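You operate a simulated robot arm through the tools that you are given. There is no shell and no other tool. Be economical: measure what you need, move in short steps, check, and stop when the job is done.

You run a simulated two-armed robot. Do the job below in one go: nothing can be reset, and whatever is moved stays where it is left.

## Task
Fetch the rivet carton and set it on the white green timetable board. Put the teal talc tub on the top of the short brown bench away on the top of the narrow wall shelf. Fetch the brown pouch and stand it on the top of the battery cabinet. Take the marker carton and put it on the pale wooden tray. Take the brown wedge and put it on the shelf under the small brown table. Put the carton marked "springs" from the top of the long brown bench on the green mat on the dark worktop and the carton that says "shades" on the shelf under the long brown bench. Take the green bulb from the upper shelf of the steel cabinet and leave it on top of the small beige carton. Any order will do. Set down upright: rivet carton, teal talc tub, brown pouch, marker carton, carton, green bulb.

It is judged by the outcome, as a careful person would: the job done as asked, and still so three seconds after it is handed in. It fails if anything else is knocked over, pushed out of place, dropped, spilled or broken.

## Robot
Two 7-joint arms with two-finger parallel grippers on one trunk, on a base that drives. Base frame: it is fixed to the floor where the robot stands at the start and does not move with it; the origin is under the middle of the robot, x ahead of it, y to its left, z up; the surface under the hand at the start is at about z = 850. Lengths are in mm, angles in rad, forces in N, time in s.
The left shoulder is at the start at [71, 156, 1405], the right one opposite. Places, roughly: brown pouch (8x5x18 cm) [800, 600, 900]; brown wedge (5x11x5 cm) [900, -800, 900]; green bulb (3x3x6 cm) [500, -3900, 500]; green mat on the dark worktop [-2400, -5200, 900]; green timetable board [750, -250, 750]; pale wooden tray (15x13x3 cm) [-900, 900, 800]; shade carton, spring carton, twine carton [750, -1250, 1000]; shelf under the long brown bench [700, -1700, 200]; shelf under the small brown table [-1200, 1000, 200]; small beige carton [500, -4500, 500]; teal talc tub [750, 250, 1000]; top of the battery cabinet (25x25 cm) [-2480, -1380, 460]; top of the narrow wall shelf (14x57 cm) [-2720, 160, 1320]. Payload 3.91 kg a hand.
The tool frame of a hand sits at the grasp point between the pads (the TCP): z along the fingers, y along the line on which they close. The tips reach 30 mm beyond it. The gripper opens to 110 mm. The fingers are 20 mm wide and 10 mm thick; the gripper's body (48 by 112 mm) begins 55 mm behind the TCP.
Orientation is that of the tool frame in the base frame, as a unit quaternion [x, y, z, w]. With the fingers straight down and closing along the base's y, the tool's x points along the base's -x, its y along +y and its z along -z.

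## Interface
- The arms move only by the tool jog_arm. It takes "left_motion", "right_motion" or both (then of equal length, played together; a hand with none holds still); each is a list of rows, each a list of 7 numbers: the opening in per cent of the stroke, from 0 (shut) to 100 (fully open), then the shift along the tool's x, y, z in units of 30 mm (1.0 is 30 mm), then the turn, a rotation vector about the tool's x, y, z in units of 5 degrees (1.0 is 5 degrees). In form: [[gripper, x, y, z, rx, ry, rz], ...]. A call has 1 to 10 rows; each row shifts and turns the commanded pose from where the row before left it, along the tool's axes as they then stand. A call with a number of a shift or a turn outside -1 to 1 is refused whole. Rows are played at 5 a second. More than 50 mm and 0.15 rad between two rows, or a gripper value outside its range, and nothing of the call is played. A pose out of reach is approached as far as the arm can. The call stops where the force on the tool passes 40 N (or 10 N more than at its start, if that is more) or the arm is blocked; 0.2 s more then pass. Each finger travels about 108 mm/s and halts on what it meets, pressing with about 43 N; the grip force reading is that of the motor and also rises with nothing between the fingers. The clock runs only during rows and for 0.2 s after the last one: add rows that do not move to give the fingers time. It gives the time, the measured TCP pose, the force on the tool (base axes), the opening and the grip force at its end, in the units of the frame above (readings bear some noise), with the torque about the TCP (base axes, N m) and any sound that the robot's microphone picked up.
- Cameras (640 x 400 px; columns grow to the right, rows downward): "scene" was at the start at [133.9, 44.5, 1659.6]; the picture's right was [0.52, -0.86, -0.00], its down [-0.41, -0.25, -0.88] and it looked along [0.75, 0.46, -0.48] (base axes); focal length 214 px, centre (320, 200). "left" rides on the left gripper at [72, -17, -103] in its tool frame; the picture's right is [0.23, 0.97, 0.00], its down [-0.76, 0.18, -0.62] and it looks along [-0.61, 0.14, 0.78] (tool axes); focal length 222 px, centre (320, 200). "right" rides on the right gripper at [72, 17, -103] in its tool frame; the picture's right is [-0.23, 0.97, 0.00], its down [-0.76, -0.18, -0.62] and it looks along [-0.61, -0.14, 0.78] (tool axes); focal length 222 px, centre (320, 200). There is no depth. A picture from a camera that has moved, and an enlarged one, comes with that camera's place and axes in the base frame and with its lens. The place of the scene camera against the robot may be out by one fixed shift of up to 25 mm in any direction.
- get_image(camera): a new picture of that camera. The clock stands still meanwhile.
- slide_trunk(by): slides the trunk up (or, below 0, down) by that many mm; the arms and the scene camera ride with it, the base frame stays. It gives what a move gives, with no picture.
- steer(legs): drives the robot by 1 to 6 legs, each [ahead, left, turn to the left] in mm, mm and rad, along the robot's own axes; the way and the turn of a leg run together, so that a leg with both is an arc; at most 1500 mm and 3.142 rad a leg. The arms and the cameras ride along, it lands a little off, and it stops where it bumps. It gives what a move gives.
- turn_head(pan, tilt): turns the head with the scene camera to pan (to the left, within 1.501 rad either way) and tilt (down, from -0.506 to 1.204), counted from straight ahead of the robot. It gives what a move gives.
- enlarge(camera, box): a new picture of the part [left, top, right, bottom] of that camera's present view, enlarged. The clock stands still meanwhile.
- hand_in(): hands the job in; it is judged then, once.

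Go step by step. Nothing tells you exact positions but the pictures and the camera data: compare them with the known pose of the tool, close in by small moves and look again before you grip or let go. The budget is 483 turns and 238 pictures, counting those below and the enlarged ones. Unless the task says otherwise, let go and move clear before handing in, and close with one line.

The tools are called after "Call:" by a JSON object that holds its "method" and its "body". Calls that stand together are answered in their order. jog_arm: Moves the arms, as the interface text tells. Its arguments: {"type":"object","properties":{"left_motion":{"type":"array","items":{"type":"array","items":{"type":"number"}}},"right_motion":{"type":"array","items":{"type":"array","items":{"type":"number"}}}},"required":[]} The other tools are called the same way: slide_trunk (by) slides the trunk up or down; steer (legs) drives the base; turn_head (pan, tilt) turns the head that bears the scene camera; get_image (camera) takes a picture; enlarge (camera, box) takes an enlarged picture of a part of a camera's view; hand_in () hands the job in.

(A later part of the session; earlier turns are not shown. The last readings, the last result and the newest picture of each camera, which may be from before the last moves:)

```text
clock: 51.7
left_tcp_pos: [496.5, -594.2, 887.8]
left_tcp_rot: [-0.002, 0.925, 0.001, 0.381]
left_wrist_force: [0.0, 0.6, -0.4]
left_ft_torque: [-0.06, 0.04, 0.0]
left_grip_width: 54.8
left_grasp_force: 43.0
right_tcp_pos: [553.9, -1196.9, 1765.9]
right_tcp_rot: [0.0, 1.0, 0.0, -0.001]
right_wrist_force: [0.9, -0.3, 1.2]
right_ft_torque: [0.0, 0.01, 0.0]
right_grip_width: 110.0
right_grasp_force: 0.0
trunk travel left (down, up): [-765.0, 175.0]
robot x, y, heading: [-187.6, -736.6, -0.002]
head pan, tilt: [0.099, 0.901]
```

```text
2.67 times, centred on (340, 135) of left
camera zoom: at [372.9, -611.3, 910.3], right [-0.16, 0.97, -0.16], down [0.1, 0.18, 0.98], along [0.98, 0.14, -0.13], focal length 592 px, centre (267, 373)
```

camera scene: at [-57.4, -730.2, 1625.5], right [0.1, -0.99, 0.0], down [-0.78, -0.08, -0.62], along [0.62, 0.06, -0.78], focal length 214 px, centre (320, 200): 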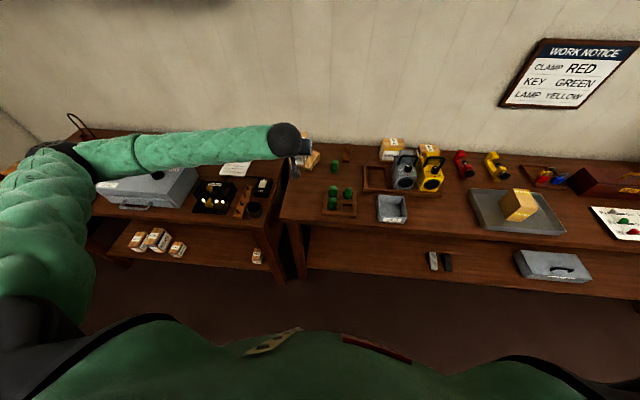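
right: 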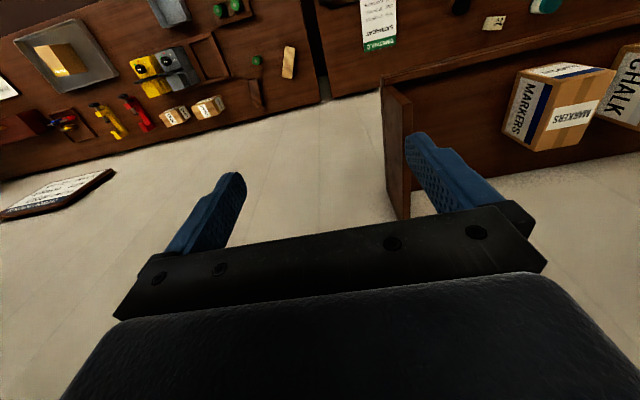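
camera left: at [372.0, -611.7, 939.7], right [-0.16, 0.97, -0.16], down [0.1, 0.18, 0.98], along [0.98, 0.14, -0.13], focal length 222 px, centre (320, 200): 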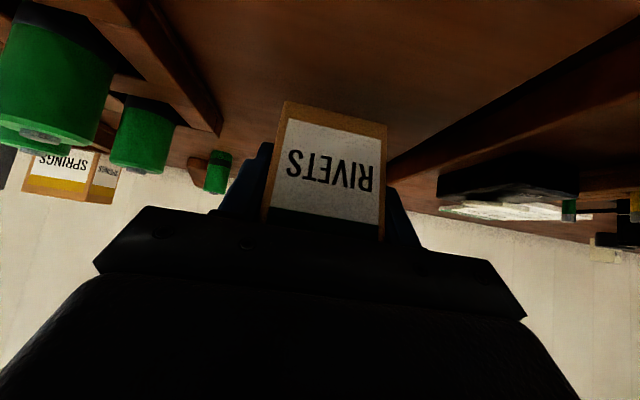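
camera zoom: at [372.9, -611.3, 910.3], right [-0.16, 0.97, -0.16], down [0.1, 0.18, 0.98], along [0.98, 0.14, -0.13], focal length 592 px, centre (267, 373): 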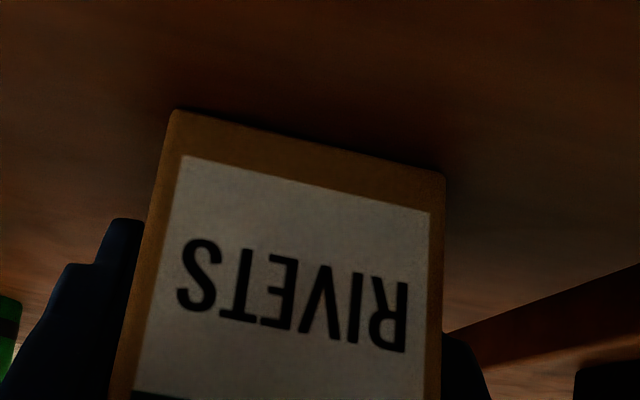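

Weight is taken by the bench. Releasing and backing out along the tool axis.

Call:
{"method": "jog_arm", "body": {"left_motion": [[30, 0.03, 0, 0.03, 0, 0, 0], [60, 0, 0, 0, 0, 0, 0], [85, 0, 0, 0, 0, 0, 0], [85, 0, 0, 0, 0, 0, 0], [85, 0, 0, -0.5, 0, 0, 0], [85, 0, 0, -1, 0, 0, 0], [85, 0, 0, -1, 0, 0, 0], [85, 0, 0, -1, 0, 0, 0]]}}

Call:
{"method": "get_image", "body": {"camera": "left"}}

```text
clock: 53.5
left_tcp_pos: [421.4, -596.2, 962.4]
left_tcp_rot: [0.0, 0.925, 0.001, 0.381]
left_wrist_force: [0.4, -0.1, -0.4]
left_ft_torque: [-0.01, 0.0, 0.03]
left_grip_width: 93.6
left_grasp_force: 0.1
right_tcp_pos: [552.9, -1197.3, 1768.6]
right_tcp_rot: [0.0, 1.0, 0.0, -0.001]
right_wrist_force: [0.0, 0.9, 0.1]
right_ft_torque: [0.02, -0.02, -0.03]
right_grip_width: 109.8
right_grasp_force: 0.1
trunk travel left (down, up): [-765.0, 175.0]
robot x, y, heading: [-186.8, -732.9, 0.005]
head pan, tilt: [0.099, 0.901]
```

```text
206 pictures are left
camera left: at [298.6, -613.8, 984.9], right [-0.16, 0.97, -0.16], down [0.1, 0.18, 0.98], along [0.98, 0.14, -0.13], focal length 222 px, centre (320, 200)
```

left: 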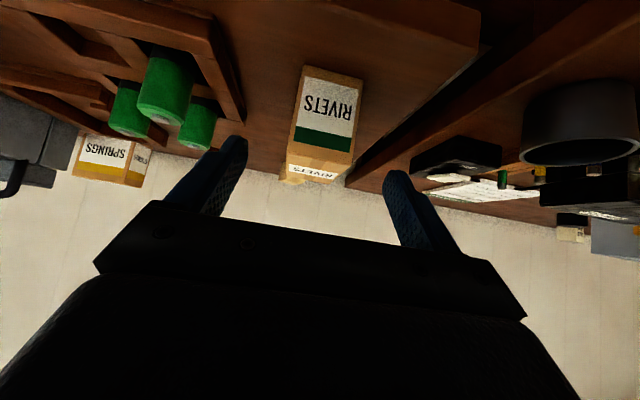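

The carton stands well. Turning the hand to vertical and moving over it.

Call:
{"method": "jog_arm", "body": {"left_motion": [[85, -1, 0, -1, 0, 0, 0], [85, -0.5, 0, -0.5, 0, 1, 0], [85, 0, 0, 0, 0, 1, 0], [85, 0, 0, 0, 0, 1, 0], [85, 0, 0, 0, 0, 1, 0], [85, 0, 0, 0, 0, 1, 0], [85, 0, 0, 0, 0, 1, 0], [85, 0, 0, 0, 0, 1, 0], [85, 0, 0, 0, 0, 1, 0], [85, 0, 0, 0, 0, 1, 0]]}}

Call:
{"method": "get_image", "body": {"camera": "left"}}

```text
clock: 55.7
left_tcp_pos: [423.9, -595.5, 1025.8]
left_tcp_rot: [-0.001, 1.0, 0.0, -0.003]
left_wrist_force: [1.1, -0.2, 0.0]
left_ft_torque: [-0.02, 0.01, -0.01]
left_grip_width: 93.3
left_grasp_force: 0.1
right_tcp_pos: [554.9, -1196.5, 1767.1]
right_tcp_rot: [0.0, 1.0, 0.0, -0.001]
right_wrist_force: [0.6, -0.3, -0.5]
right_ft_torque: [-0.04, -0.01, 0.01]
right_grip_width: 110.0
right_grasp_force: 0.0
trunk travel left (down, up): [-765.0, 175.0]
robot x, y, heading: [-189.8, -736.8, -0.001]
head pan, tilt: [0.099, 0.901]
```

```text
205 pictures are left
camera left: at [351.1, -611.5, 1129.6], right [-0.23, 0.97, 0.0], down [0.76, 0.18, 0.62], along [0.6, 0.14, -0.78], focal length 222 px, centre (320, 200)
```

left: 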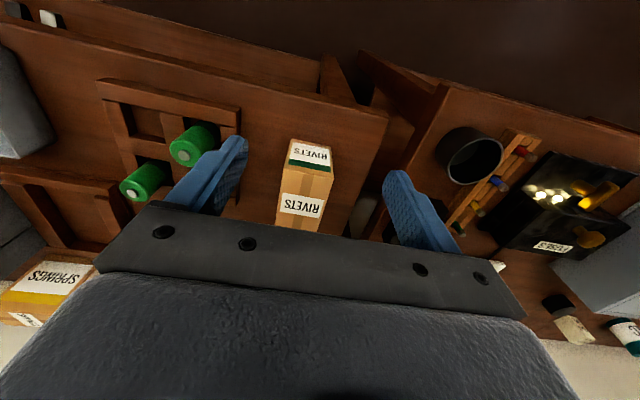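

Box spans x 471–567, y centre -596, top z≈925. Moving over and gripping from above.

Call:
{"method": "jog_arm", "body": {"left_motion": [[90, -0.8, 0, 0, 0, 0, 0], [90, -0.8, 0, 0, 0, 0, 0], [90, -0.8, 0, 0, 0, 0, 0], [90, -0.77, 0, 0, 0, 0, 0], [90, 0, 0, 1, 0, 0, 0], [90, 0, 0, 1, 0, 0, 0], [90, 0, 0, 0.5, 0, 0, 0]]}}

Call:
{"method": "get_image", "body": {"camera": "left"}}

```text
clock: 57.3
left_tcp_pos: [518.3, -595.2, 950.0]
left_tcp_rot: [-0.001, 1.0, -0.001, -0.002]
left_wrist_force: [-0.5, 0.3, 0.4]
left_ft_torque: [-0.01, 0.04, 0.0]
left_grip_width: 99.3
left_grasp_force: 0.1
right_tcp_pos: [555.5, -1196.0, 1766.2]
right_tcp_rot: [0.001, 1.0, 0.0, 0.0]
right_wrist_force: [-0.3, 0.5, 0.1]
right_ft_torque: [-0.02, 0.0, -0.01]
right_grip_width: 109.9
right_grasp_force: 0.0
trunk travel left (down, up): [-765.0, 175.0]
robot x, y, heading: [-188.6, -737.4, -0.001]
head pan, tilt: [0.099, 0.901]
```

```text
204 pictures are left
camera left: at [445.8, -612.1, 1053.7], right [-0.23, 0.97, 0.0], down [0.76, 0.18, 0.62], along [0.6, 0.14, -0.78], focal length 222 px, centre (320, 200)
```

left: 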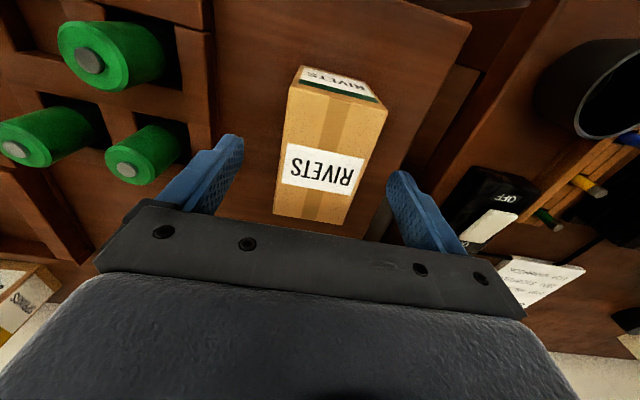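

Call:
{"method": "jog_arm", "body": {"left_motion": [[90, 0, 0, 0.8, 0, 0, 0], [90, 0, 0, 0.75, 0, 0, 0], [30, 0, 0, 0, 0, 0, 0], [30, 0, 0, 0, 0, 0, 0], [30, 0, 0, 0, 0, 0, 0], [30, 0, 0, 0, 0, 0, 0], [30, 0, 0, -1, 0, 0, 0], [30, 0, 0, -1, 0, 0, 0], [30, 0, 0, -1, 0, 0, 0], [30, 0, 0, -1, 0, 0, 0]]}}

Call:
{"method": "get_image", "body": {"camera": "left"}}

```text
clock: 59.5
left_tcp_pos: [519.2, -595.1, 1023.4]
left_tcp_rot: [0.0, 1.0, 0.0, -0.001]
left_wrist_force: [0.4, 0.3, -2.8]
left_ft_torque: [-0.01, 0.0, 0.01]
left_grip_width: 54.7
left_grasp_force: 42.9
right_tcp_pos: [554.3, -1196.5, 1768.1]
right_tcp_rot: [-0.001, 1.0, 0.0, 0.001]
right_wrist_force: [-0.2, -0.7, -0.3]
right_ft_torque: [-0.01, -0.02, 0.02]
right_grip_width: 109.9
right_grasp_force: 0.1
trunk travel left (down, up): [-765.0, 175.0]
robot x, y, heading: [-187.3, -732.5, -0.0]
head pan, tilt: [0.099, 0.901]
```

```text
203 pictures are left
camera left: at [446.1, -611.8, 1127.4], right [-0.23, 0.97, 0.0], down [0.76, 0.18, 0.62], along [0.6, 0.14, -0.78], focal length 222 px, centre (320, 200)
```

left: 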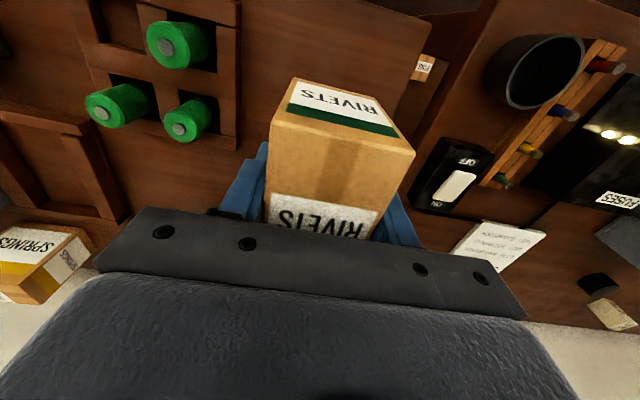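

Gripped from above. Raising and driving to the board.

Call:
{"method": "slide_trunk", "body": {"by": 80}}

Call:
{"method": "steer", "body": {"legs": [[0, 369, 0], [190, 0, 0]]}}

Call:
{"method": "get_image", "body": {"camera": "left"}}

Call:
{"method": "get_image", "body": {"camera": "scene"}}

```text
clock: 60.7
left_tcp_pos: [518.4, -594.6, 1103.3]
left_tcp_rot: [-0.001, 1.0, -0.001, -0.002]
left_wrist_force: [-0.4, -0.2, -3.3]
left_ft_torque: [-0.04, 0.03, -0.02]
left_grip_width: 54.9
left_grasp_force: 43.3
right_tcp_pos: [554.7, -1196.5, 1846.0]
right_tcp_rot: [0.0, 1.0, 0.0, -0.001]
right_wrist_force: [-0.3, 0.0, 0.5]
right_ft_torque: [-0.01, 0.02, 0.02]
right_grip_width: 110.0
right_grasp_force: 0.1
trunk travel left (down, up): [-845.0, 95.0]
robot x, y, heading: [-189.1, -735.1, 0.002]
head pan, tilt: [0.099, 0.901]
```

```text
clock: 64.2
left_tcp_pos: [715.6, -238.8, 1104.9]
left_tcp_rot: [0.009, 1.0, 0.0, -0.001]
left_wrist_force: [-0.9, 0.2, -2.9]
left_ft_torque: [0.03, 0.02, -0.04]
left_grip_width: 54.6
left_grasp_force: 42.6
right_tcp_pos: [738.4, -841.2, 1849.8]
right_tcp_rot: [0.008, 1.0, -0.001, 0.0]
right_wrist_force: [-0.4, -0.1, -0.6]
right_ft_torque: [0.03, -0.06, 0.04]
right_grip_width: 110.0
right_grasp_force: 0.0
trunk travel left (down, up): [-845.0, 95.0]
robot x, y, heading: [4.8, -365.9, -0.017]
head pan, tilt: [0.099, 0.901]
```

```text
202 pictures are left
camera left: at [642.3, -254.5, 1208.7], right [-0.21, 0.98, 0.0], down [0.77, 0.17, 0.62], along [0.61, 0.13, -0.78], focal length 222 px, centre (320, 200)
```

left: 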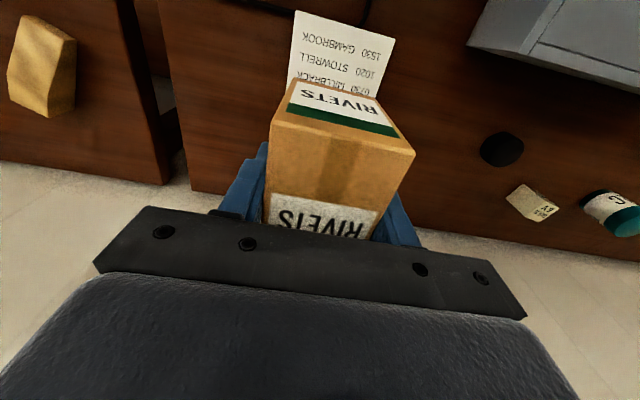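

```text
201 pictures are left
camera scene: at [135.2, -365.2, 1620.9], right [0.08, -1.0, 0.0], down [-0.78, -0.06, -0.62], along [0.62, 0.05, -0.78], focal length 214 px, centre (320, 200)
```

scene: 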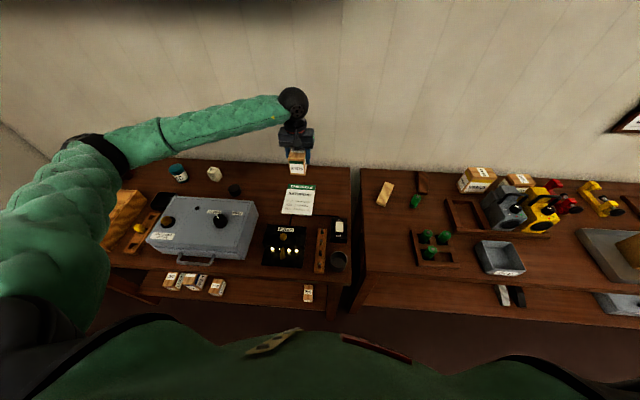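

Board spans about x 639–806, y -290…-159; centring at (720,-225) and lowering.

Call:
{"method": "jog_arm", "body": {"left_motion": [[30, -0.15, 0.45, 0.9, 0, 0, 0], [30, 0, 0, 0.9, 0, 0, 0], [30, 0, 0, 0.9, 0, 0, 0], [30, 0, 0, 0.9, 0, 0, 0], [30, 0, 0, 0.9, 0, 0, 0], [30, 0, 0, 0.9, 0, 0, 0], [30, 0, 0, 0.7, 0, 0, 0]]}}

Call:
{"method": "jog_arm", "body": {"left_motion": [[30, 0, 0, 0.12, 0, 0, 0]]}}

Call:
{"method": "jog_arm", "body": {"left_motion": [[30, 0, 0, 0.12, 0, 0, 0]]}}

Call:
{"method": "get_image", "body": {"camera": "left"}}

```text
clock: 65.8
left_tcp_pos: [721.6, -223.8, 920.7]
left_tcp_rot: [0.008, 1.0, -0.001, -0.002]
left_wrist_force: [0.3, 0.0, -3.1]
left_ft_torque: [-0.02, -0.01, 0.0]
left_grip_width: 54.6
left_grasp_force: 42.6
right_tcp_pos: [741.4, -840.2, 1848.5]
right_tcp_rot: [0.009, 1.0, 0.0, -0.001]
right_wrist_force: [-0.6, -0.1, 0.5]
right_ft_torque: [0.02, 0.02, 0.01]
right_grip_width: 110.1
right_grasp_force: 0.1
trunk travel left (down, up): [-845.0, 95.0]
robot x, y, heading: [8.3, -368.8, -0.02]
head pan, tilt: [0.099, 0.901]
```

```text
clock: 66.2
left_tcp_pos: [720.9, -225.1, 916.9]
left_tcp_rot: [0.009, 1.0, 0.001, -0.001]
left_wrist_force: [0.2, 0.2, -2.8]
left_ft_torque: [-0.01, 0.04, -0.02]
left_grip_width: 54.8
left_grasp_force: 43.1
right_tcp_pos: [742.7, -840.3, 1846.7]
right_tcp_rot: [0.009, 1.0, 0.0, -0.001]
right_wrist_force: [0.2, 0.3, -0.4]
right_ft_torque: [0.0, 0.0, 0.0]
right_grip_width: 109.7
right_grasp_force: 0.0
trunk travel left (down, up): [-845.0, 95.0]
robot x, y, heading: [3.7, -362.4, -0.011]
head pan, tilt: [0.099, 0.901]
```

```text
clock: 66.6
left_tcp_pos: [721.2, -223.9, 913.1]
left_tcp_rot: [0.008, 1.0, 0.0, -0.002]
left_wrist_force: [0.0, -0.7, -3.3]
left_ft_torque: [0.0, -0.02, -0.01]
left_grip_width: 54.9
left_grasp_force: 43.2
right_tcp_pos: [740.4, -840.6, 1848.4]
right_tcp_rot: [0.009, 1.0, 0.0, 0.0]
right_wrist_force: [0.0, -0.1, -0.7]
right_ft_torque: [0.04, 0.01, -0.04]
right_grip_width: 110.0
right_grasp_force: 0.2
trunk travel left (down, up): [-845.0, 95.0]
robot x, y, heading: [6.6, -366.3, -0.021]
head pan, tilt: [0.099, 0.901]
```

```text
200 pictures are left
camera left: at [648.6, -239.7, 1017.7], right [-0.21, 0.98, 0.0], down [0.77, 0.17, 0.62], along [0.61, 0.13, -0.78], focal length 222 px, centre (320, 200)
```

left: 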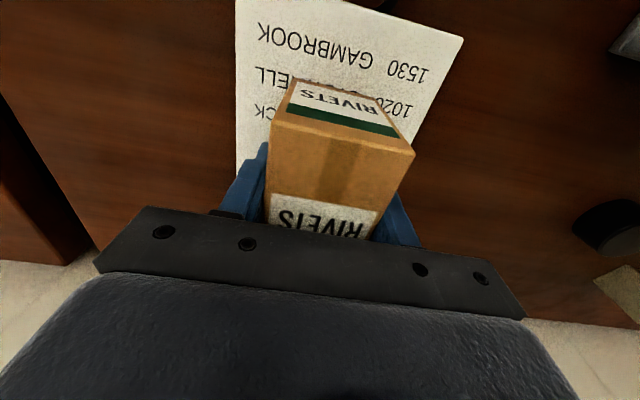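

Call:
{"method": "jog_arm", "body": {"left_motion": [[30, 0, 0, 0.12, 0, 0, 0]]}}

Call:
{"method": "jog_arm", "body": {"left_motion": [[30, 0, 0, 0.1, 0, 0, 0]]}}

```text
clock: 67.0
left_tcp_pos: [721.5, -224.0, 911.7]
left_tcp_rot: [0.008, 1.0, 0.0, -0.001]
left_wrist_force: [1.7, 1.0, 6.2]
left_ft_torque: [0.15, 0.31, -0.03]
left_grip_width: 54.9
left_grasp_force: 42.4
right_tcp_pos: [739.2, -840.8, 1848.5]
right_tcp_rot: [0.01, 1.0, 0.0, 0.0]
right_wrist_force: [-0.7, 0.1, -0.3]
right_ft_torque: [-0.04, 0.0, 0.0]
right_grip_width: 109.8
right_grasp_force: 0.1
trunk travel left (down, up): [-845.0, 95.0]
robot x, y, heading: [9.2, -367.1, -0.022]
head pan, tilt: [0.099, 0.901]
```

```text
clock: 67.4
left_tcp_pos: [722.0, -224.2, 910.1]
left_tcp_rot: [0.007, 1.0, -0.001, 0.002]
left_wrist_force: [2.0, 6.8, 32.1]
left_ft_torque: [0.46, 0.33, -0.07]
left_grip_width: 54.6
left_grasp_force: 43.5
right_tcp_pos: [738.7, -841.5, 1849.8]
right_tcp_rot: [0.009, 1.0, 0.0, 0.0]
right_wrist_force: [-0.3, 0.0, 0.4]
right_ft_torque: [-0.02, 0.01, -0.02]
right_grip_width: 109.9
right_grasp_force: 0.1
trunk travel left (down, up): [-845.0, 95.0]
robot x, y, heading: [7.3, -366.8, -0.016]
head pan, tilt: [0.099, 0.901]
```

Contact. Backing off 2 mm, releasing, and rising.

Call:
{"method": "jog_arm", "body": {"left_motion": [[30, 0, 0, -0.07, 0, 0, 0], [60, 0, 0, 0, 0, 0, 0], [75, 0, 0, 0, 0, 0, 0], [75, 0, 0, 0, 0, 0, 0], [75, 0, 0, -0.6, 0, 0, 0], [75, 0, 0, -1, 0, 0, 0], [75, 0, 0, -1, 0, 0, 0], [75, 0, 0, -1, 0, 0, 0], [75, 0, 0, -1, 0, 0, 0], [75, 0, 0, -1, 0, 0, 0]]}}

Call:
{"method": "get_image", "body": {"camera": "left"}}

Call:
{"method": "get_image", "body": {"camera": "right"}}

```text
clock: 69.6
left_tcp_pos: [720.9, -226.5, 1079.1]
left_tcp_rot: [0.009, 1.0, 0.0, -0.001]
left_wrist_force: [0.8, -0.2, 0.7]
left_ft_torque: [-0.02, -0.04, 0.0]
left_grip_width: 82.4
left_grasp_force: 0.1
right_tcp_pos: [741.6, -841.9, 1846.5]
right_tcp_rot: [0.008, 1.0, 0.0, 0.001]
right_wrist_force: [-0.3, 0.3, 0.0]
right_ft_torque: [0.01, -0.02, 0.01]
right_grip_width: 110.0
right_grasp_force: 0.1
trunk travel left (down, up): [-845.0, 95.0]
robot x, y, heading: [9.0, -363.4, -0.021]
head pan, tilt: [0.099, 0.901]
```

```text
199 pictures are left
camera left: at [648.4, -241.7, 1183.0], right [-0.21, 0.98, 0.0], down [0.77, 0.17, 0.62], along [0.61, 0.13, -0.78], focal length 222 px, centre (320, 200)
```

left: 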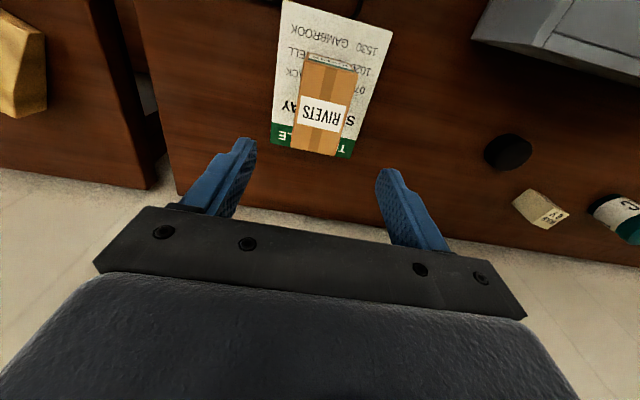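

```text
198 pictures are left
camera right: at [668.4, -824.1, 1951.2], right [0.24, 0.97, 0.0], down [0.76, -0.19, 0.62], along [0.6, -0.15, -0.78], focal length 222 px, centre (320, 200)
```

right: 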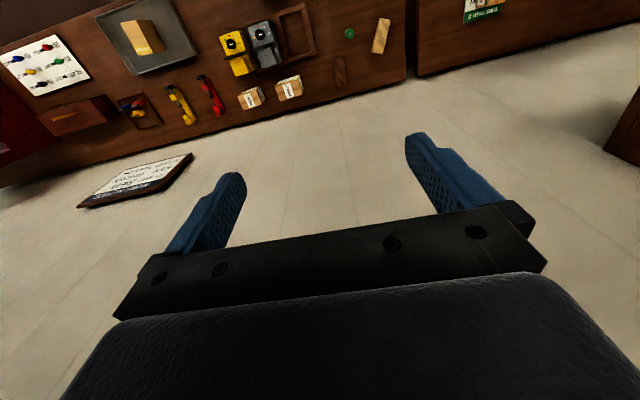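

Rivets are set on the board. Next, the brown wedge: moving the base right along the long bench so the left hand is over it.

Call:
{"method": "steer", "body": {"legs": [[-30, -565, 0.02]]}}

Call:
{"method": "jog_arm", "body": {"left_motion": [[75, -1, 0, 0, 0, 0, 0], [75, -1, 0, 0, 0, 0, 0]]}}

Call:
{"method": "get_image", "body": {"camera": "left"}}

Call:
{"method": "get_image", "body": {"camera": "scene"}}

```text
clock: 72.9
left_tcp_pos: [683.8, -779.4, 1077.9]
left_tcp_rot: [-0.001, 1.0, 0.0, -0.003]
left_wrist_force: [0.4, -0.1, 0.4]
left_ft_torque: [0.04, 0.02, 0.01]
left_grip_width: 82.6
left_grasp_force: 0.0
right_tcp_pos: [716.4, -1393.6, 1847.7]
right_tcp_rot: [-0.001, 1.0, 0.0, 0.0]
right_wrist_force: [-0.9, 0.8, 0.1]
right_ft_torque: [0.0, 0.01, 0.01]
right_grip_width: 110.0
right_grasp_force: 0.2
trunk travel left (down, up): [-845.0, 95.0]
robot x, y, heading: [-28.1, -934.3, 0.003]
head pan, tilt: [0.099, 0.901]
```

```text
clock: 73.5
left_tcp_pos: [746.7, -777.9, 1078.1]
left_tcp_rot: [-0.001, 1.0, 0.0, -0.003]
left_wrist_force: [-0.9, -0.7, 0.6]
left_ft_torque: [-0.02, 0.03, -0.01]
left_grip_width: 82.6
left_grasp_force: 0.1
right_tcp_pos: [718.6, -1394.5, 1847.1]
right_tcp_rot: [-0.001, 1.0, 0.001, -0.001]
right_wrist_force: [0.9, 1.0, -0.1]
right_ft_torque: [-0.01, -0.02, 0.0]
right_grip_width: 109.9
right_grasp_force: 0.1
trunk travel left (down, up): [-845.0, 95.0]
robot x, y, heading: [-29.1, -934.7, 0.003]
head pan, tilt: [0.099, 0.901]
```

```text
197 pictures are left
camera left: at [674.6, -795.9, 1182.8], right [-0.23, 0.97, 0.0], down [0.76, 0.18, 0.62], along [0.6, 0.14, -0.78], focal length 222 px, centre (320, 200)
```

left: 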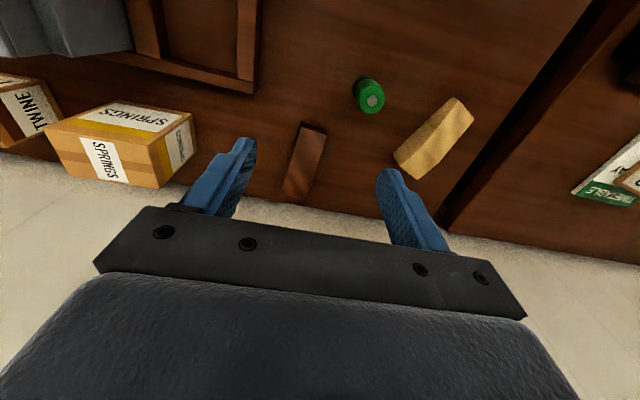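

```text
196 pictures are left
camera scene: at [105.2, -929.5, 1620.4], right [0.1, -0.99, 0.0], down [-0.78, -0.08, -0.62], along [0.62, 0.06, -0.78], focal length 214 px, centre (320, 200)
```

scene: 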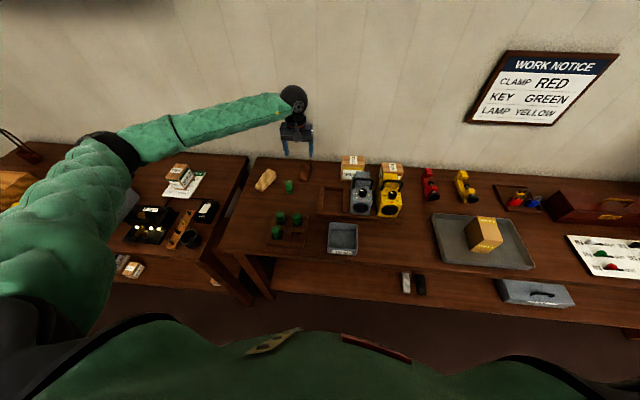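

Call:
{"method": "enlarge", "body": {"camera": "left", "box": [240, 90, 400, 190]}}

Call:
{"method": "enlarge", "body": {"camera": "scene", "box": [240, 140, 400, 240]}}

```text
4.00 times, centred on (320, 140) of left
camera zoom: at [674.6, -795.9, 1182.8], right [-0.23, 0.97, 0.0], down [0.76, 0.18, 0.62], along [0.6, 0.14, -0.78], focal length 888 px, centre (320, 440)
```

zoom: 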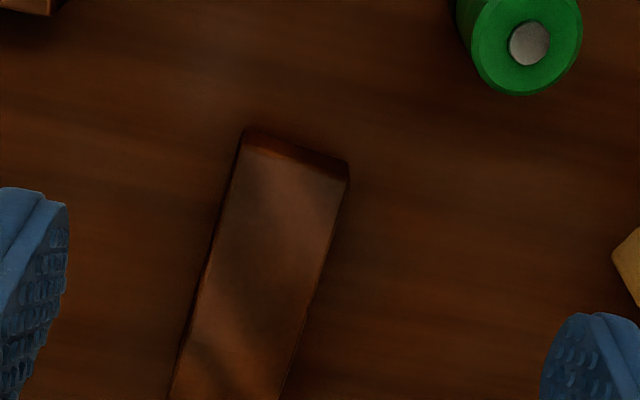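

```text
4.00 times, centred on (320, 190) of scene
camera zoom: at [105.2, -929.5, 1620.4], right [0.1, -0.99, 0.0], down [-0.78, -0.08, -0.62], along [0.62, 0.06, -0.78], focal length 858 px, centre (320, 240)
```

zoom: 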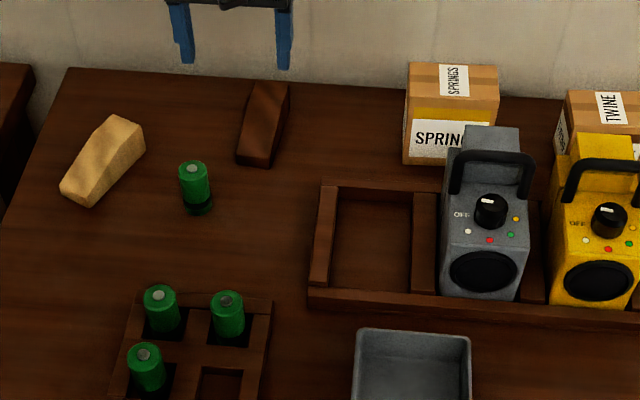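

The dark wedge lies along x from 791 to ~895 at y≈-782, rising to the wall. Descending over its thicker half.

Call:
{"method": "jog_arm", "body": {"left_motion": [[75, -0.9, -0.05, 0.3, 0, 0, 0], [75, -0.9, -0.05, 0.3, 0, 0, 0], [75, -0.9, -0.05, 0.3, 0, 0, 0], [75, -0.9, 0, 0.3, 0, 0, 0], [75, 0, 0, 1, 0, 0, 0], [75, 0, 0, 1, 0, 0, 0], [75, 0, 0, 1, 0, 0, 0], [75, 0, 0, 1, 0, 0, 0]]}}

Call:
{"method": "get_image", "body": {"camera": "left"}}

```text
clock: 75.3
left_tcp_pos: [854.1, -784.3, 923.5]
left_tcp_rot: [-0.002, 1.0, -0.001, -0.001]
left_wrist_force: [-0.2, -0.4, -0.2]
left_ft_torque: [-0.01, 0.03, 0.0]
left_grip_width: 82.4
left_grasp_force: 0.1
right_tcp_pos: [716.8, -1393.4, 1847.7]
right_tcp_rot: [-0.001, 1.0, 0.0, -0.001]
right_wrist_force: [0.1, 0.2, -0.2]
right_ft_torque: [-0.01, 0.02, 0.0]
right_grip_width: 110.0
right_grasp_force: 0.0
trunk travel left (down, up): [-845.0, 95.0]
robot x, y, heading: [-27.5, -934.1, -0.001]
head pan, tilt: [0.099, 0.901]
```

```text
193 pictures are left
camera left: at [782.0, -801.6, 1027.0], right [-0.23, 0.97, 0.0], down [0.76, 0.18, 0.62], along [0.6, 0.14, -0.78], focal length 222 px, centre (320, 200)
```

left: 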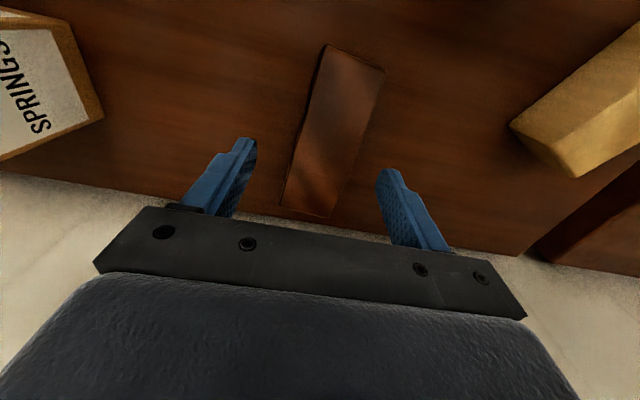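

Call:
{"method": "jog_arm", "body": {"left_motion": [[75, 0, 0, 0.5, 0, 0, 1], [75, 0, 0, 0.53, 0, 0, 0], [75, 0, 0, 0, 0, 0, 0], [25, 0, 0, 0, 0, 0, 0], [25, 0, 0, 0, 0, 0, 0], [25, 0, 0, 0, 0, 0, 0], [25, 0, 0, 0, 0, 0, 0]]}}

Call:
{"method": "jog_arm", "body": {"left_motion": [[25, 0, 0, -0.5, 0, 0, 0], [25, 0, 0, -1, 0, 0, 0], [25, 0, 0, -1, 0, 0, 0], [25, 0, 0, -1, 0, 0, 0], [25, 0, 0, -1, 0, 0, 0], [25, 0, 0, -1, 0, 0, 0], [25, 0, 0, -1, 0, 0, 0], [25, 0, 0, -1, 0, 0, 0]]}}

Call:
{"method": "get_image", "body": {"camera": "left"}}

```text
clock: 76.9
left_tcp_pos: [852.1, -782.1, 894.1]
left_tcp_rot: [0.043, 0.999, 0.0, -0.002]
left_wrist_force: [0.5, -0.5, 3.1]
left_ft_torque: [0.07, -0.05, -0.01]
left_grip_width: 41.2
left_grasp_force: 42.7
right_tcp_pos: [716.3, -1395.2, 1847.0]
right_tcp_rot: [-0.001, 1.0, 0.0, 0.0]
right_wrist_force: [0.2, 0.2, 1.6]
right_ft_torque: [0.04, -0.02, -0.04]
right_grip_width: 109.9
right_grasp_force: 0.0
trunk travel left (down, up): [-845.0, 95.0]
robot x, y, heading: [-29.2, -935.3, 0.0]
head pan, tilt: [0.099, 0.901]
```

```text
clock: 78.7
left_tcp_pos: [850.2, -784.7, 1116.5]
left_tcp_rot: [0.042, 0.999, -0.001, -0.002]
left_wrist_force: [-0.1, -0.1, -0.4]
left_ft_torque: [0.01, -0.01, -0.01]
left_grip_width: 41.0
left_grasp_force: 42.8
right_tcp_pos: [715.6, -1393.5, 1847.7]
right_tcp_rot: [0.0, 1.0, 0.0, 0.0]
right_wrist_force: [0.3, -0.1, 0.2]
right_ft_torque: [0.04, -0.01, -0.01]
right_grip_width: 109.9
right_grasp_force: 0.0
trunk travel left (down, up): [-845.0, 95.0]
robot x, y, heading: [-26.9, -932.9, -0.001]
head pan, tilt: [0.099, 0.901]
```

```text
192 pictures are left
camera left: at [777.0, -794.4, 1219.3], right [-0.14, 0.99, 0.0], down [0.78, 0.11, 0.62], along [0.61, 0.09, -0.78], focal length 222 px, centre (320, 200)
```

left: 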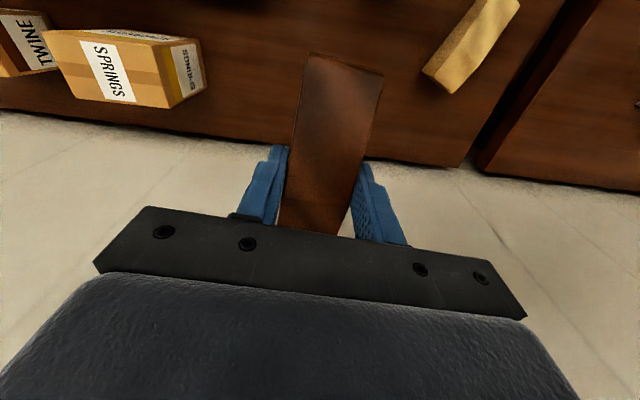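

Wedge is held. Retracting the left hand and bringing the right hand inward, then driving left to the marker carton on the wall shelf.

Call:
{"method": "jog_arm", "body": {"left_motion": [[25, 1, 0, 0, 0, 0, 0], [25, 1, 0, 0, 0, 0, 0], [25, 1, 0, 0, 0, 0, 0], [25, 1, 0, 0, 0, 0, 0], [25, 1, 0, 0, 0, 0, 0], [25, 1, 0, 0, 0, 0, 0], [25, 1, 0, 0, 0, 0, 0], [25, 0, 0, -1, 0, 0, 0], [25, 0, 0, -1, 0, 0, 0]], "right_motion": [[100, 0, 1, 0, 0, 0, 0], [100, 0, 1, 0, 0, 0, 0], [100, 0, 1, 0, 0, 0, 0], [100, 0, 1, 0, 0, 0, 0], [100, 0, 1, 0, 0, 0, 0], [100, 0, 1, 0, 0, 0, 0], [100, 0, 1, 0, 0, 0, 0], [100, 0, 1, 0, 0, 0, 0], [100, 0, 1, 0, 0, 0, 0]]}}

Call:
{"method": "steer", "body": {"legs": [[-80, 960, 0]]}}

Call:
{"method": "get_image", "body": {"camera": "right"}}

Call:
{"method": "turn_head", "body": {"pan": -0.3, "tilt": 0.2}}

Call:
{"method": "get_image", "body": {"camera": "scene"}}

```text
clock: 80.7
left_tcp_pos: [644.0, -762.2, 1175.3]
left_tcp_rot: [0.043, 0.999, 0.0, -0.002]
left_wrist_force: [0.4, -0.3, -0.5]
left_ft_torque: [0.02, 0.0, 0.0]
left_grip_width: 41.2
left_grasp_force: 42.9
right_tcp_pos: [681.7, -1146.7, 1801.2]
right_tcp_rot: [0.0, 1.0, 0.002, 0.001]
right_wrist_force: [0.3, -0.1, -0.8]
right_ft_torque: [0.0, 0.01, 0.01]
right_grip_width: 110.1
right_grasp_force: 0.0
right hand out of reach, approached as far as the arm can: row 2, 3, 4, 5, 6, 7, 8, 9
trunk travel left (down, up): [-845.0, 95.0]
robot x, y, heading: [-25.7, -932.5, 0.001]
head pan, tilt: [0.099, 0.901]
```

```text
clock: 85.6
left_tcp_pos: [563.5, 174.7, 1175.4]
left_tcp_rot: [0.044, 0.999, 0.0, -0.002]
left_wrist_force: [-0.6, -0.4, -0.6]
left_ft_torque: [-0.01, 0.02, -0.02]
left_grip_width: 41.2
left_grasp_force: 42.7
right_tcp_pos: [600.0, -210.1, 1803.2]
right_tcp_rot: [0.0, 1.0, 0.002, 0.001]
right_wrist_force: [-0.3, -0.7, -0.4]
right_ft_torque: [0.03, 0.01, 0.05]
right_grip_width: 110.0
right_grasp_force: 0.0
trunk travel left (down, up): [-845.0, 95.0]
robot x, y, heading: [-114.2, 6.4, 0.004]
head pan, tilt: [0.099, 0.901]
```

```text
191 pictures are left
camera right: at [525.7, -194.6, 1905.3], right [0.23, 0.97, 0.0], down [0.76, -0.18, 0.62], along [0.61, -0.14, -0.78], focal length 222 px, centre (320, 200)
```

right: 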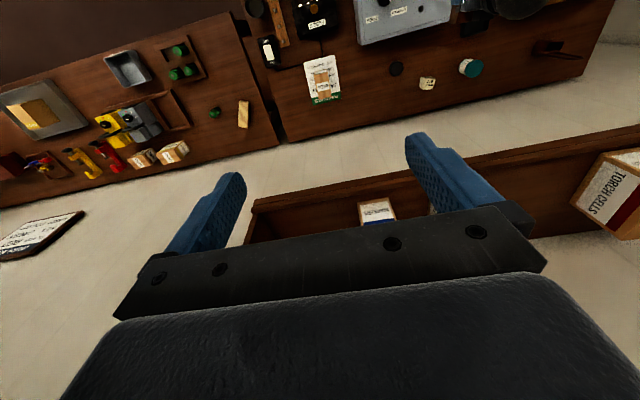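

```text
clock: 86.7
left_tcp_pos: [564.1, 175.7, 1176.3]
left_tcp_rot: [0.044, 0.999, 0.001, -0.001]
left_wrist_force: [0.0, 0.2, -1.2]
left_ft_torque: [0.03, 0.0, -0.02]
left_grip_width: 41.4
left_grasp_force: 43.0
right_tcp_pos: [598.8, -210.3, 1803.8]
right_tcp_rot: [0.001, 1.0, 0.002, 0.0]
right_wrist_force: [0.3, 0.8, 0.2]
right_ft_torque: [0.0, 0.02, -0.02]
right_grip_width: 110.3
right_grasp_force: 0.2
trunk travel left (down, up): [-845.0, 95.0]
robot x, y, heading: [-110.0, 5.2, -0.005]
head pan, tilt: [-0.3, 0.201]
```

```text
190 pictures are left
camera scene: at [36.3, -25.3, 1682.0], right [-0.3, -0.95, 0.0], down [-0.19, 0.06, -0.98], along [0.94, -0.29, -0.2], focal length 214 px, centre (320, 200)
```

scene: 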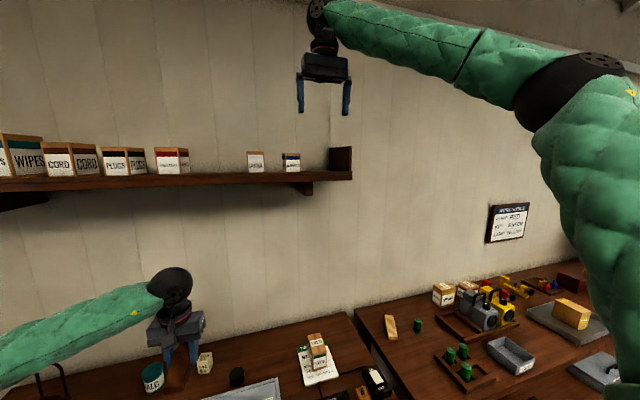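

Marker carton is at about (789,-156), shelf top near z 1610. Positioning above it.

Call:
{"method": "slide_trunk", "body": {"by": 90}}

Call:
{"method": "steer", "body": {"legs": [[110, 54, 0]]}}

Call:
{"method": "jog_arm", "body": {"right_motion": [[100, -0.5, 0, 1, 0, 0, 0], [100, -0.5, 0, 1, 0, 0, 0], [100, -0.5, 0, 1, 0, 0, 0]]}}

Call:
{"method": "get_image", "body": {"camera": "right"}}

```text
clock: 87.9
left_tcp_pos: [564.2, 177.0, 1266.1]
left_tcp_rot: [0.044, 0.999, 0.0, -0.002]
left_wrist_force: [-0.1, -0.1, -0.8]
left_ft_torque: [0.01, 0.0, -0.02]
left_grip_width: 41.5
left_grasp_force: 42.7
right_tcp_pos: [598.8, -210.8, 1892.0]
right_tcp_rot: [0.001, 1.0, 0.002, 0.001]
right_wrist_force: [-0.3, -0.1, 0.5]
right_ft_torque: [0.01, 0.0, -0.04]
right_grip_width: 110.0
right_grasp_force: 0.0
trunk travel left (down, up): [-935.0, 5.0]
robot x, y, heading: [-104.6, 6.4, -0.004]
head pan, tilt: [-0.3, 0.201]
```

```text
clock: 89.2
left_tcp_pos: [674.8, 230.2, 1266.8]
left_tcp_rot: [0.042, 0.999, 0.0, -0.001]
left_wrist_force: [0.2, 0.3, -1.1]
left_ft_torque: [0.0, 0.0, 0.03]
left_grip_width: 41.4
left_grasp_force: 43.2
right_tcp_pos: [708.2, -156.5, 1894.2]
right_tcp_rot: [0.0, 1.0, 0.002, 0.002]
right_wrist_force: [-0.6, 0.5, 0.0]
right_ft_torque: [0.02, -0.02, -0.02]
right_grip_width: 109.8
right_grasp_force: 0.2
trunk travel left (down, up): [-935.0, 5.0]
robot x, y, heading: [3.6, 59.0, 0.001]
head pan, tilt: [-0.3, 0.201]
```

```text
clock: 90.0
left_tcp_pos: [677.5, 232.8, 1264.9]
left_tcp_rot: [0.043, 0.999, -0.001, -0.003]
left_wrist_force: [0.6, 1.1, -1.0]
left_ft_torque: [0.02, 0.02, 0.0]
left_grip_width: 41.2
left_grasp_force: 43.3
right_tcp_pos: [759.6, -153.5, 1800.5]
right_tcp_rot: [0.0, 1.0, 0.002, 0.0]
right_wrist_force: [-0.1, 0.3, 0.1]
right_ft_torque: [-0.04, 0.05, 0.0]
right_grip_width: 110.0
right_grasp_force: 0.0
trunk travel left (down, up): [-935.0, 5.0]
robot x, y, heading: [2.6, 57.4, 0.0]
head pan, tilt: [-0.3, 0.201]
```

```text
189 pictures are left
camera right: at [686.6, -138.5, 1903.7], right [0.23, 0.97, 0.0], down [0.76, -0.18, 0.62], along [0.61, -0.14, -0.78], focal length 222 px, centre (320, 200)
```

right: 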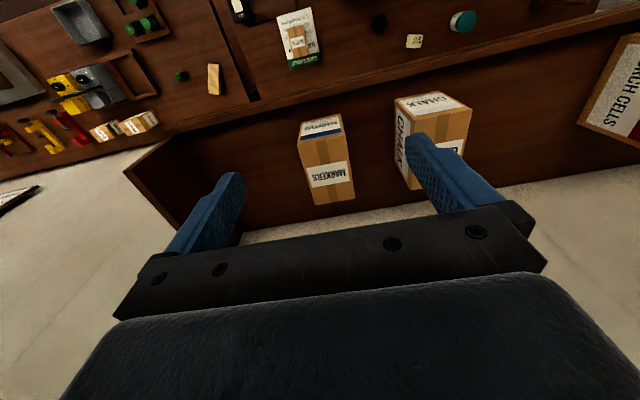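

Refining: descend a bit closer, narrowing the opening to keep clear of the chalk carton.

Call:
{"method": "jog_arm", "body": {"right_motion": [[75, -0.8, -0.08, 0.5, 0, 0, 0], [75, -0.8, -0.08, 0.5, 0, 0, 0], [75, -0.5, -0.08, 0.7, 0, 0, 0]]}}

Call:
{"method": "get_image", "body": {"camera": "right"}}

```text
clock: 90.8
left_tcp_pos: [676.8, 230.2, 1265.6]
left_tcp_rot: [0.043, 0.999, 0.0, -0.002]
left_wrist_force: [-0.3, -0.1, 0.1]
left_ft_torque: [0.0, 0.0, -0.03]
left_grip_width: 41.4
left_grasp_force: 43.1
right_tcp_pos: [819.4, -160.7, 1754.3]
right_tcp_rot: [0.0, 1.0, 0.001, 0.002]
right_wrist_force: [0.7, -0.5, 0.5]
right_ft_torque: [0.0, -0.01, 0.0]
right_grip_width: 82.5
right_grasp_force: 0.0
trunk travel left (down, up): [-935.0, 5.0]
robot x, y, heading: [4.3, 60.3, -0.001]
head pan, tilt: [-0.3, 0.201]
```

```text
188 pictures are left
camera right: at [746.4, -145.4, 1856.6], right [0.23, 0.97, 0.0], down [0.76, -0.18, 0.63], along [0.61, -0.14, -0.78], focal length 222 px, centre (320, 200)
```

right: 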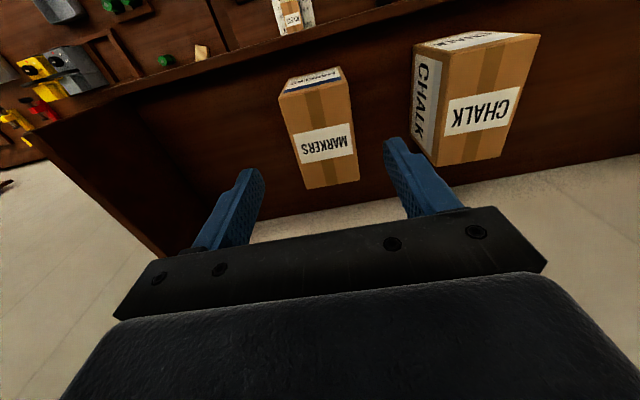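

Box top at z≈1652, centre (838,-163). Descending and gripping.

Call:
{"method": "jog_arm", "body": {"right_motion": [[75, -0.62, -0.08, 0.4, 0, 0, 0], [75, 0, 0, 0.9, 0, 0, 0], [75, 0, 0, 0.9, 0, 0, 0], [75, 0, 0, 0.9, 0, 0, 0]]}}

Call:
{"method": "get_image", "body": {"camera": "right"}}

```text
clock: 91.8
left_tcp_pos: [677.6, 231.7, 1264.0]
left_tcp_rot: [0.043, 0.999, 0.0, -0.003]
left_wrist_force: [1.2, -0.5, -0.6]
left_ft_torque: [0.02, 0.02, 0.02]
left_grip_width: 41.3
left_grasp_force: 42.9
right_tcp_pos: [842.4, -163.9, 1657.2]
right_tcp_rot: [0.0, 1.0, 0.002, 0.001]
right_wrist_force: [0.7, -0.2, -0.3]
right_ft_torque: [0.02, 0.02, 0.0]
right_grip_width: 82.5
right_grasp_force: 0.1
trunk travel left (down, up): [-935.0, 5.0]
robot x, y, heading: [3.6, 56.4, -0.001]
head pan, tilt: [-0.3, 0.201]
```

```text
187 pictures are left
camera right: at [768.5, -148.5, 1760.9], right [0.23, 0.97, 0.0], down [0.76, -0.18, 0.62], along [0.61, -0.14, -0.78], focal length 222 px, centre (320, 200)
```

right: 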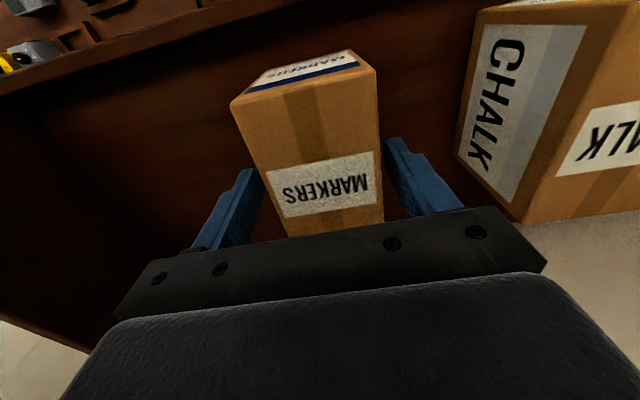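

Call:
{"method": "jog_arm", "body": {"right_motion": [[75, 0, 0.13, 0.4, 0, 0, 0], [75, 0, 0, 0.4, 0, 0, 0], [30, 0, 0, 0, 0, 0, 0], [30, 0, 0, 0, 0, 0, 0], [30, 0, 0, 0, 0, 0, 0], [30, 0, 0, 0, 0, 0, 0], [30, 0, 0, -0.5, 0, 0, 0], [30, 0, 0, -1, 0, 0, 0], [30, 0, 0, -1, 0, 0, 0], [30, 0, 0, -1, 0, 0, 0]]}}

Call:
{"method": "get_image", "body": {"camera": "right"}}

```text
clock: 94.0
left_tcp_pos: [677.6, 231.3, 1265.2]
left_tcp_rot: [0.042, 0.999, -0.001, -0.002]
left_wrist_force: [0.1, -0.1, -0.9]
left_ft_torque: [0.0, 0.02, -0.02]
left_grip_width: 41.7
left_grasp_force: 43.1
right_tcp_pos: [844.1, -162.1, 1736.6]
right_tcp_rot: [0.002, 1.0, 0.002, 0.001]
right_wrist_force: [-0.6, 0.0, -0.1]
right_ft_torque: [-0.01, -0.01, 0.04]
right_grip_width: 54.8
right_grasp_force: 43.5
trunk travel left (down, up): [-935.0, 5.0]
robot x, y, heading: [5.1, 60.2, 0.001]
head pan, tilt: [-0.3, 0.201]
```

```text
186 pictures are left
camera right: at [769.9, -146.6, 1842.1], right [0.23, 0.97, 0.01], down [0.76, -0.18, 0.62], along [0.61, -0.14, -0.78], focal length 222 px, centre (320, 200)
```

right: 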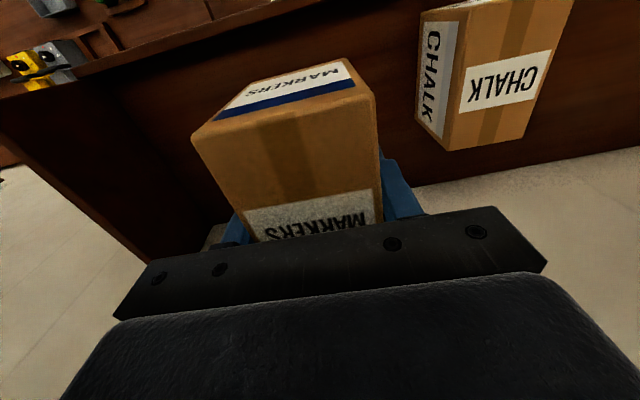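

Marker carton is held. Backing away from the bench, lowering the trunk a bit, then turning left to face the small table.

Call:
{"method": "steer", "body": {"legs": [[-650, -100, 0], [0, 0, 1.571]]}}

Call:
{"method": "turn_head", "body": {"pan": 0.35, "tilt": 0.5}}

Call:
{"method": "get_image", "body": {"camera": "scene"}}

```text
clock: 101.5
left_tcp_pos: [-809.7, 635.0, 1266.0]
left_tcp_rot: [-0.663, 0.749, -0.002, -0.001]
left_wrist_force: [-0.7, 0.5, -1.8]
left_ft_torque: [0.01, -0.01, 0.0]
left_grip_width: 41.2
left_grasp_force: 42.8
right_tcp_pos: [-411.8, 786.0, 1739.3]
right_tcp_rot: [-0.694, 0.72, 0.003, 0.0]
right_wrist_force: [-0.5, -0.5, -1.6]
right_ft_torque: [0.01, -0.02, -0.01]
right_grip_width: 55.1
right_grasp_force: 43.2
trunk travel left (down, up): [-935.0, 5.0]
robot x, y, heading: [-661.7, -39.6, 1.532]
head pan, tilt: [-0.3, 0.201]
```

```text
clock: 102.5
left_tcp_pos: [-810.2, 635.4, 1267.2]
left_tcp_rot: [-0.663, 0.748, -0.002, -0.001]
left_wrist_force: [0.0, 0.1, -0.5]
left_ft_torque: [0.0, -0.01, 0.0]
left_grip_width: 41.0
left_grasp_force: 43.0
right_tcp_pos: [-412.4, 785.9, 1740.1]
right_tcp_rot: [-0.694, 0.72, 0.003, -0.001]
right_wrist_force: [0.1, -0.2, -1.7]
right_ft_torque: [0.02, -0.02, -0.02]
right_grip_width: 54.5
right_grasp_force: 42.6
trunk travel left (down, up): [-935.0, 5.0]
robot x, y, heading: [-660.5, -43.1, 1.536]
head pan, tilt: [0.351, 0.499]
```

```text
185 pictures are left
camera scene: at [-683.0, 93.1, 1744.4], right [0.95, 0.31, 0.0], down [0.15, -0.46, -0.88], along [-0.27, 0.83, -0.48], focal length 214 px, centre (320, 200)
```

scene: 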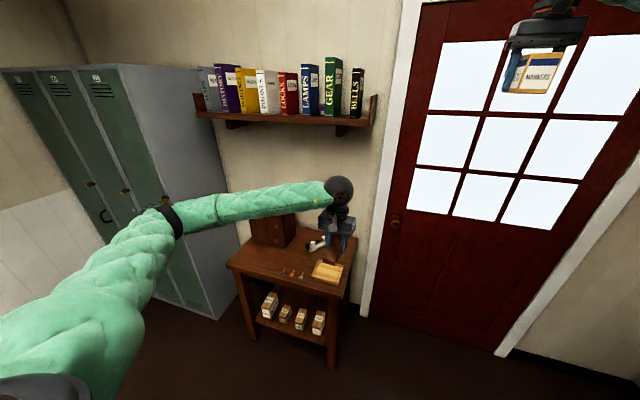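

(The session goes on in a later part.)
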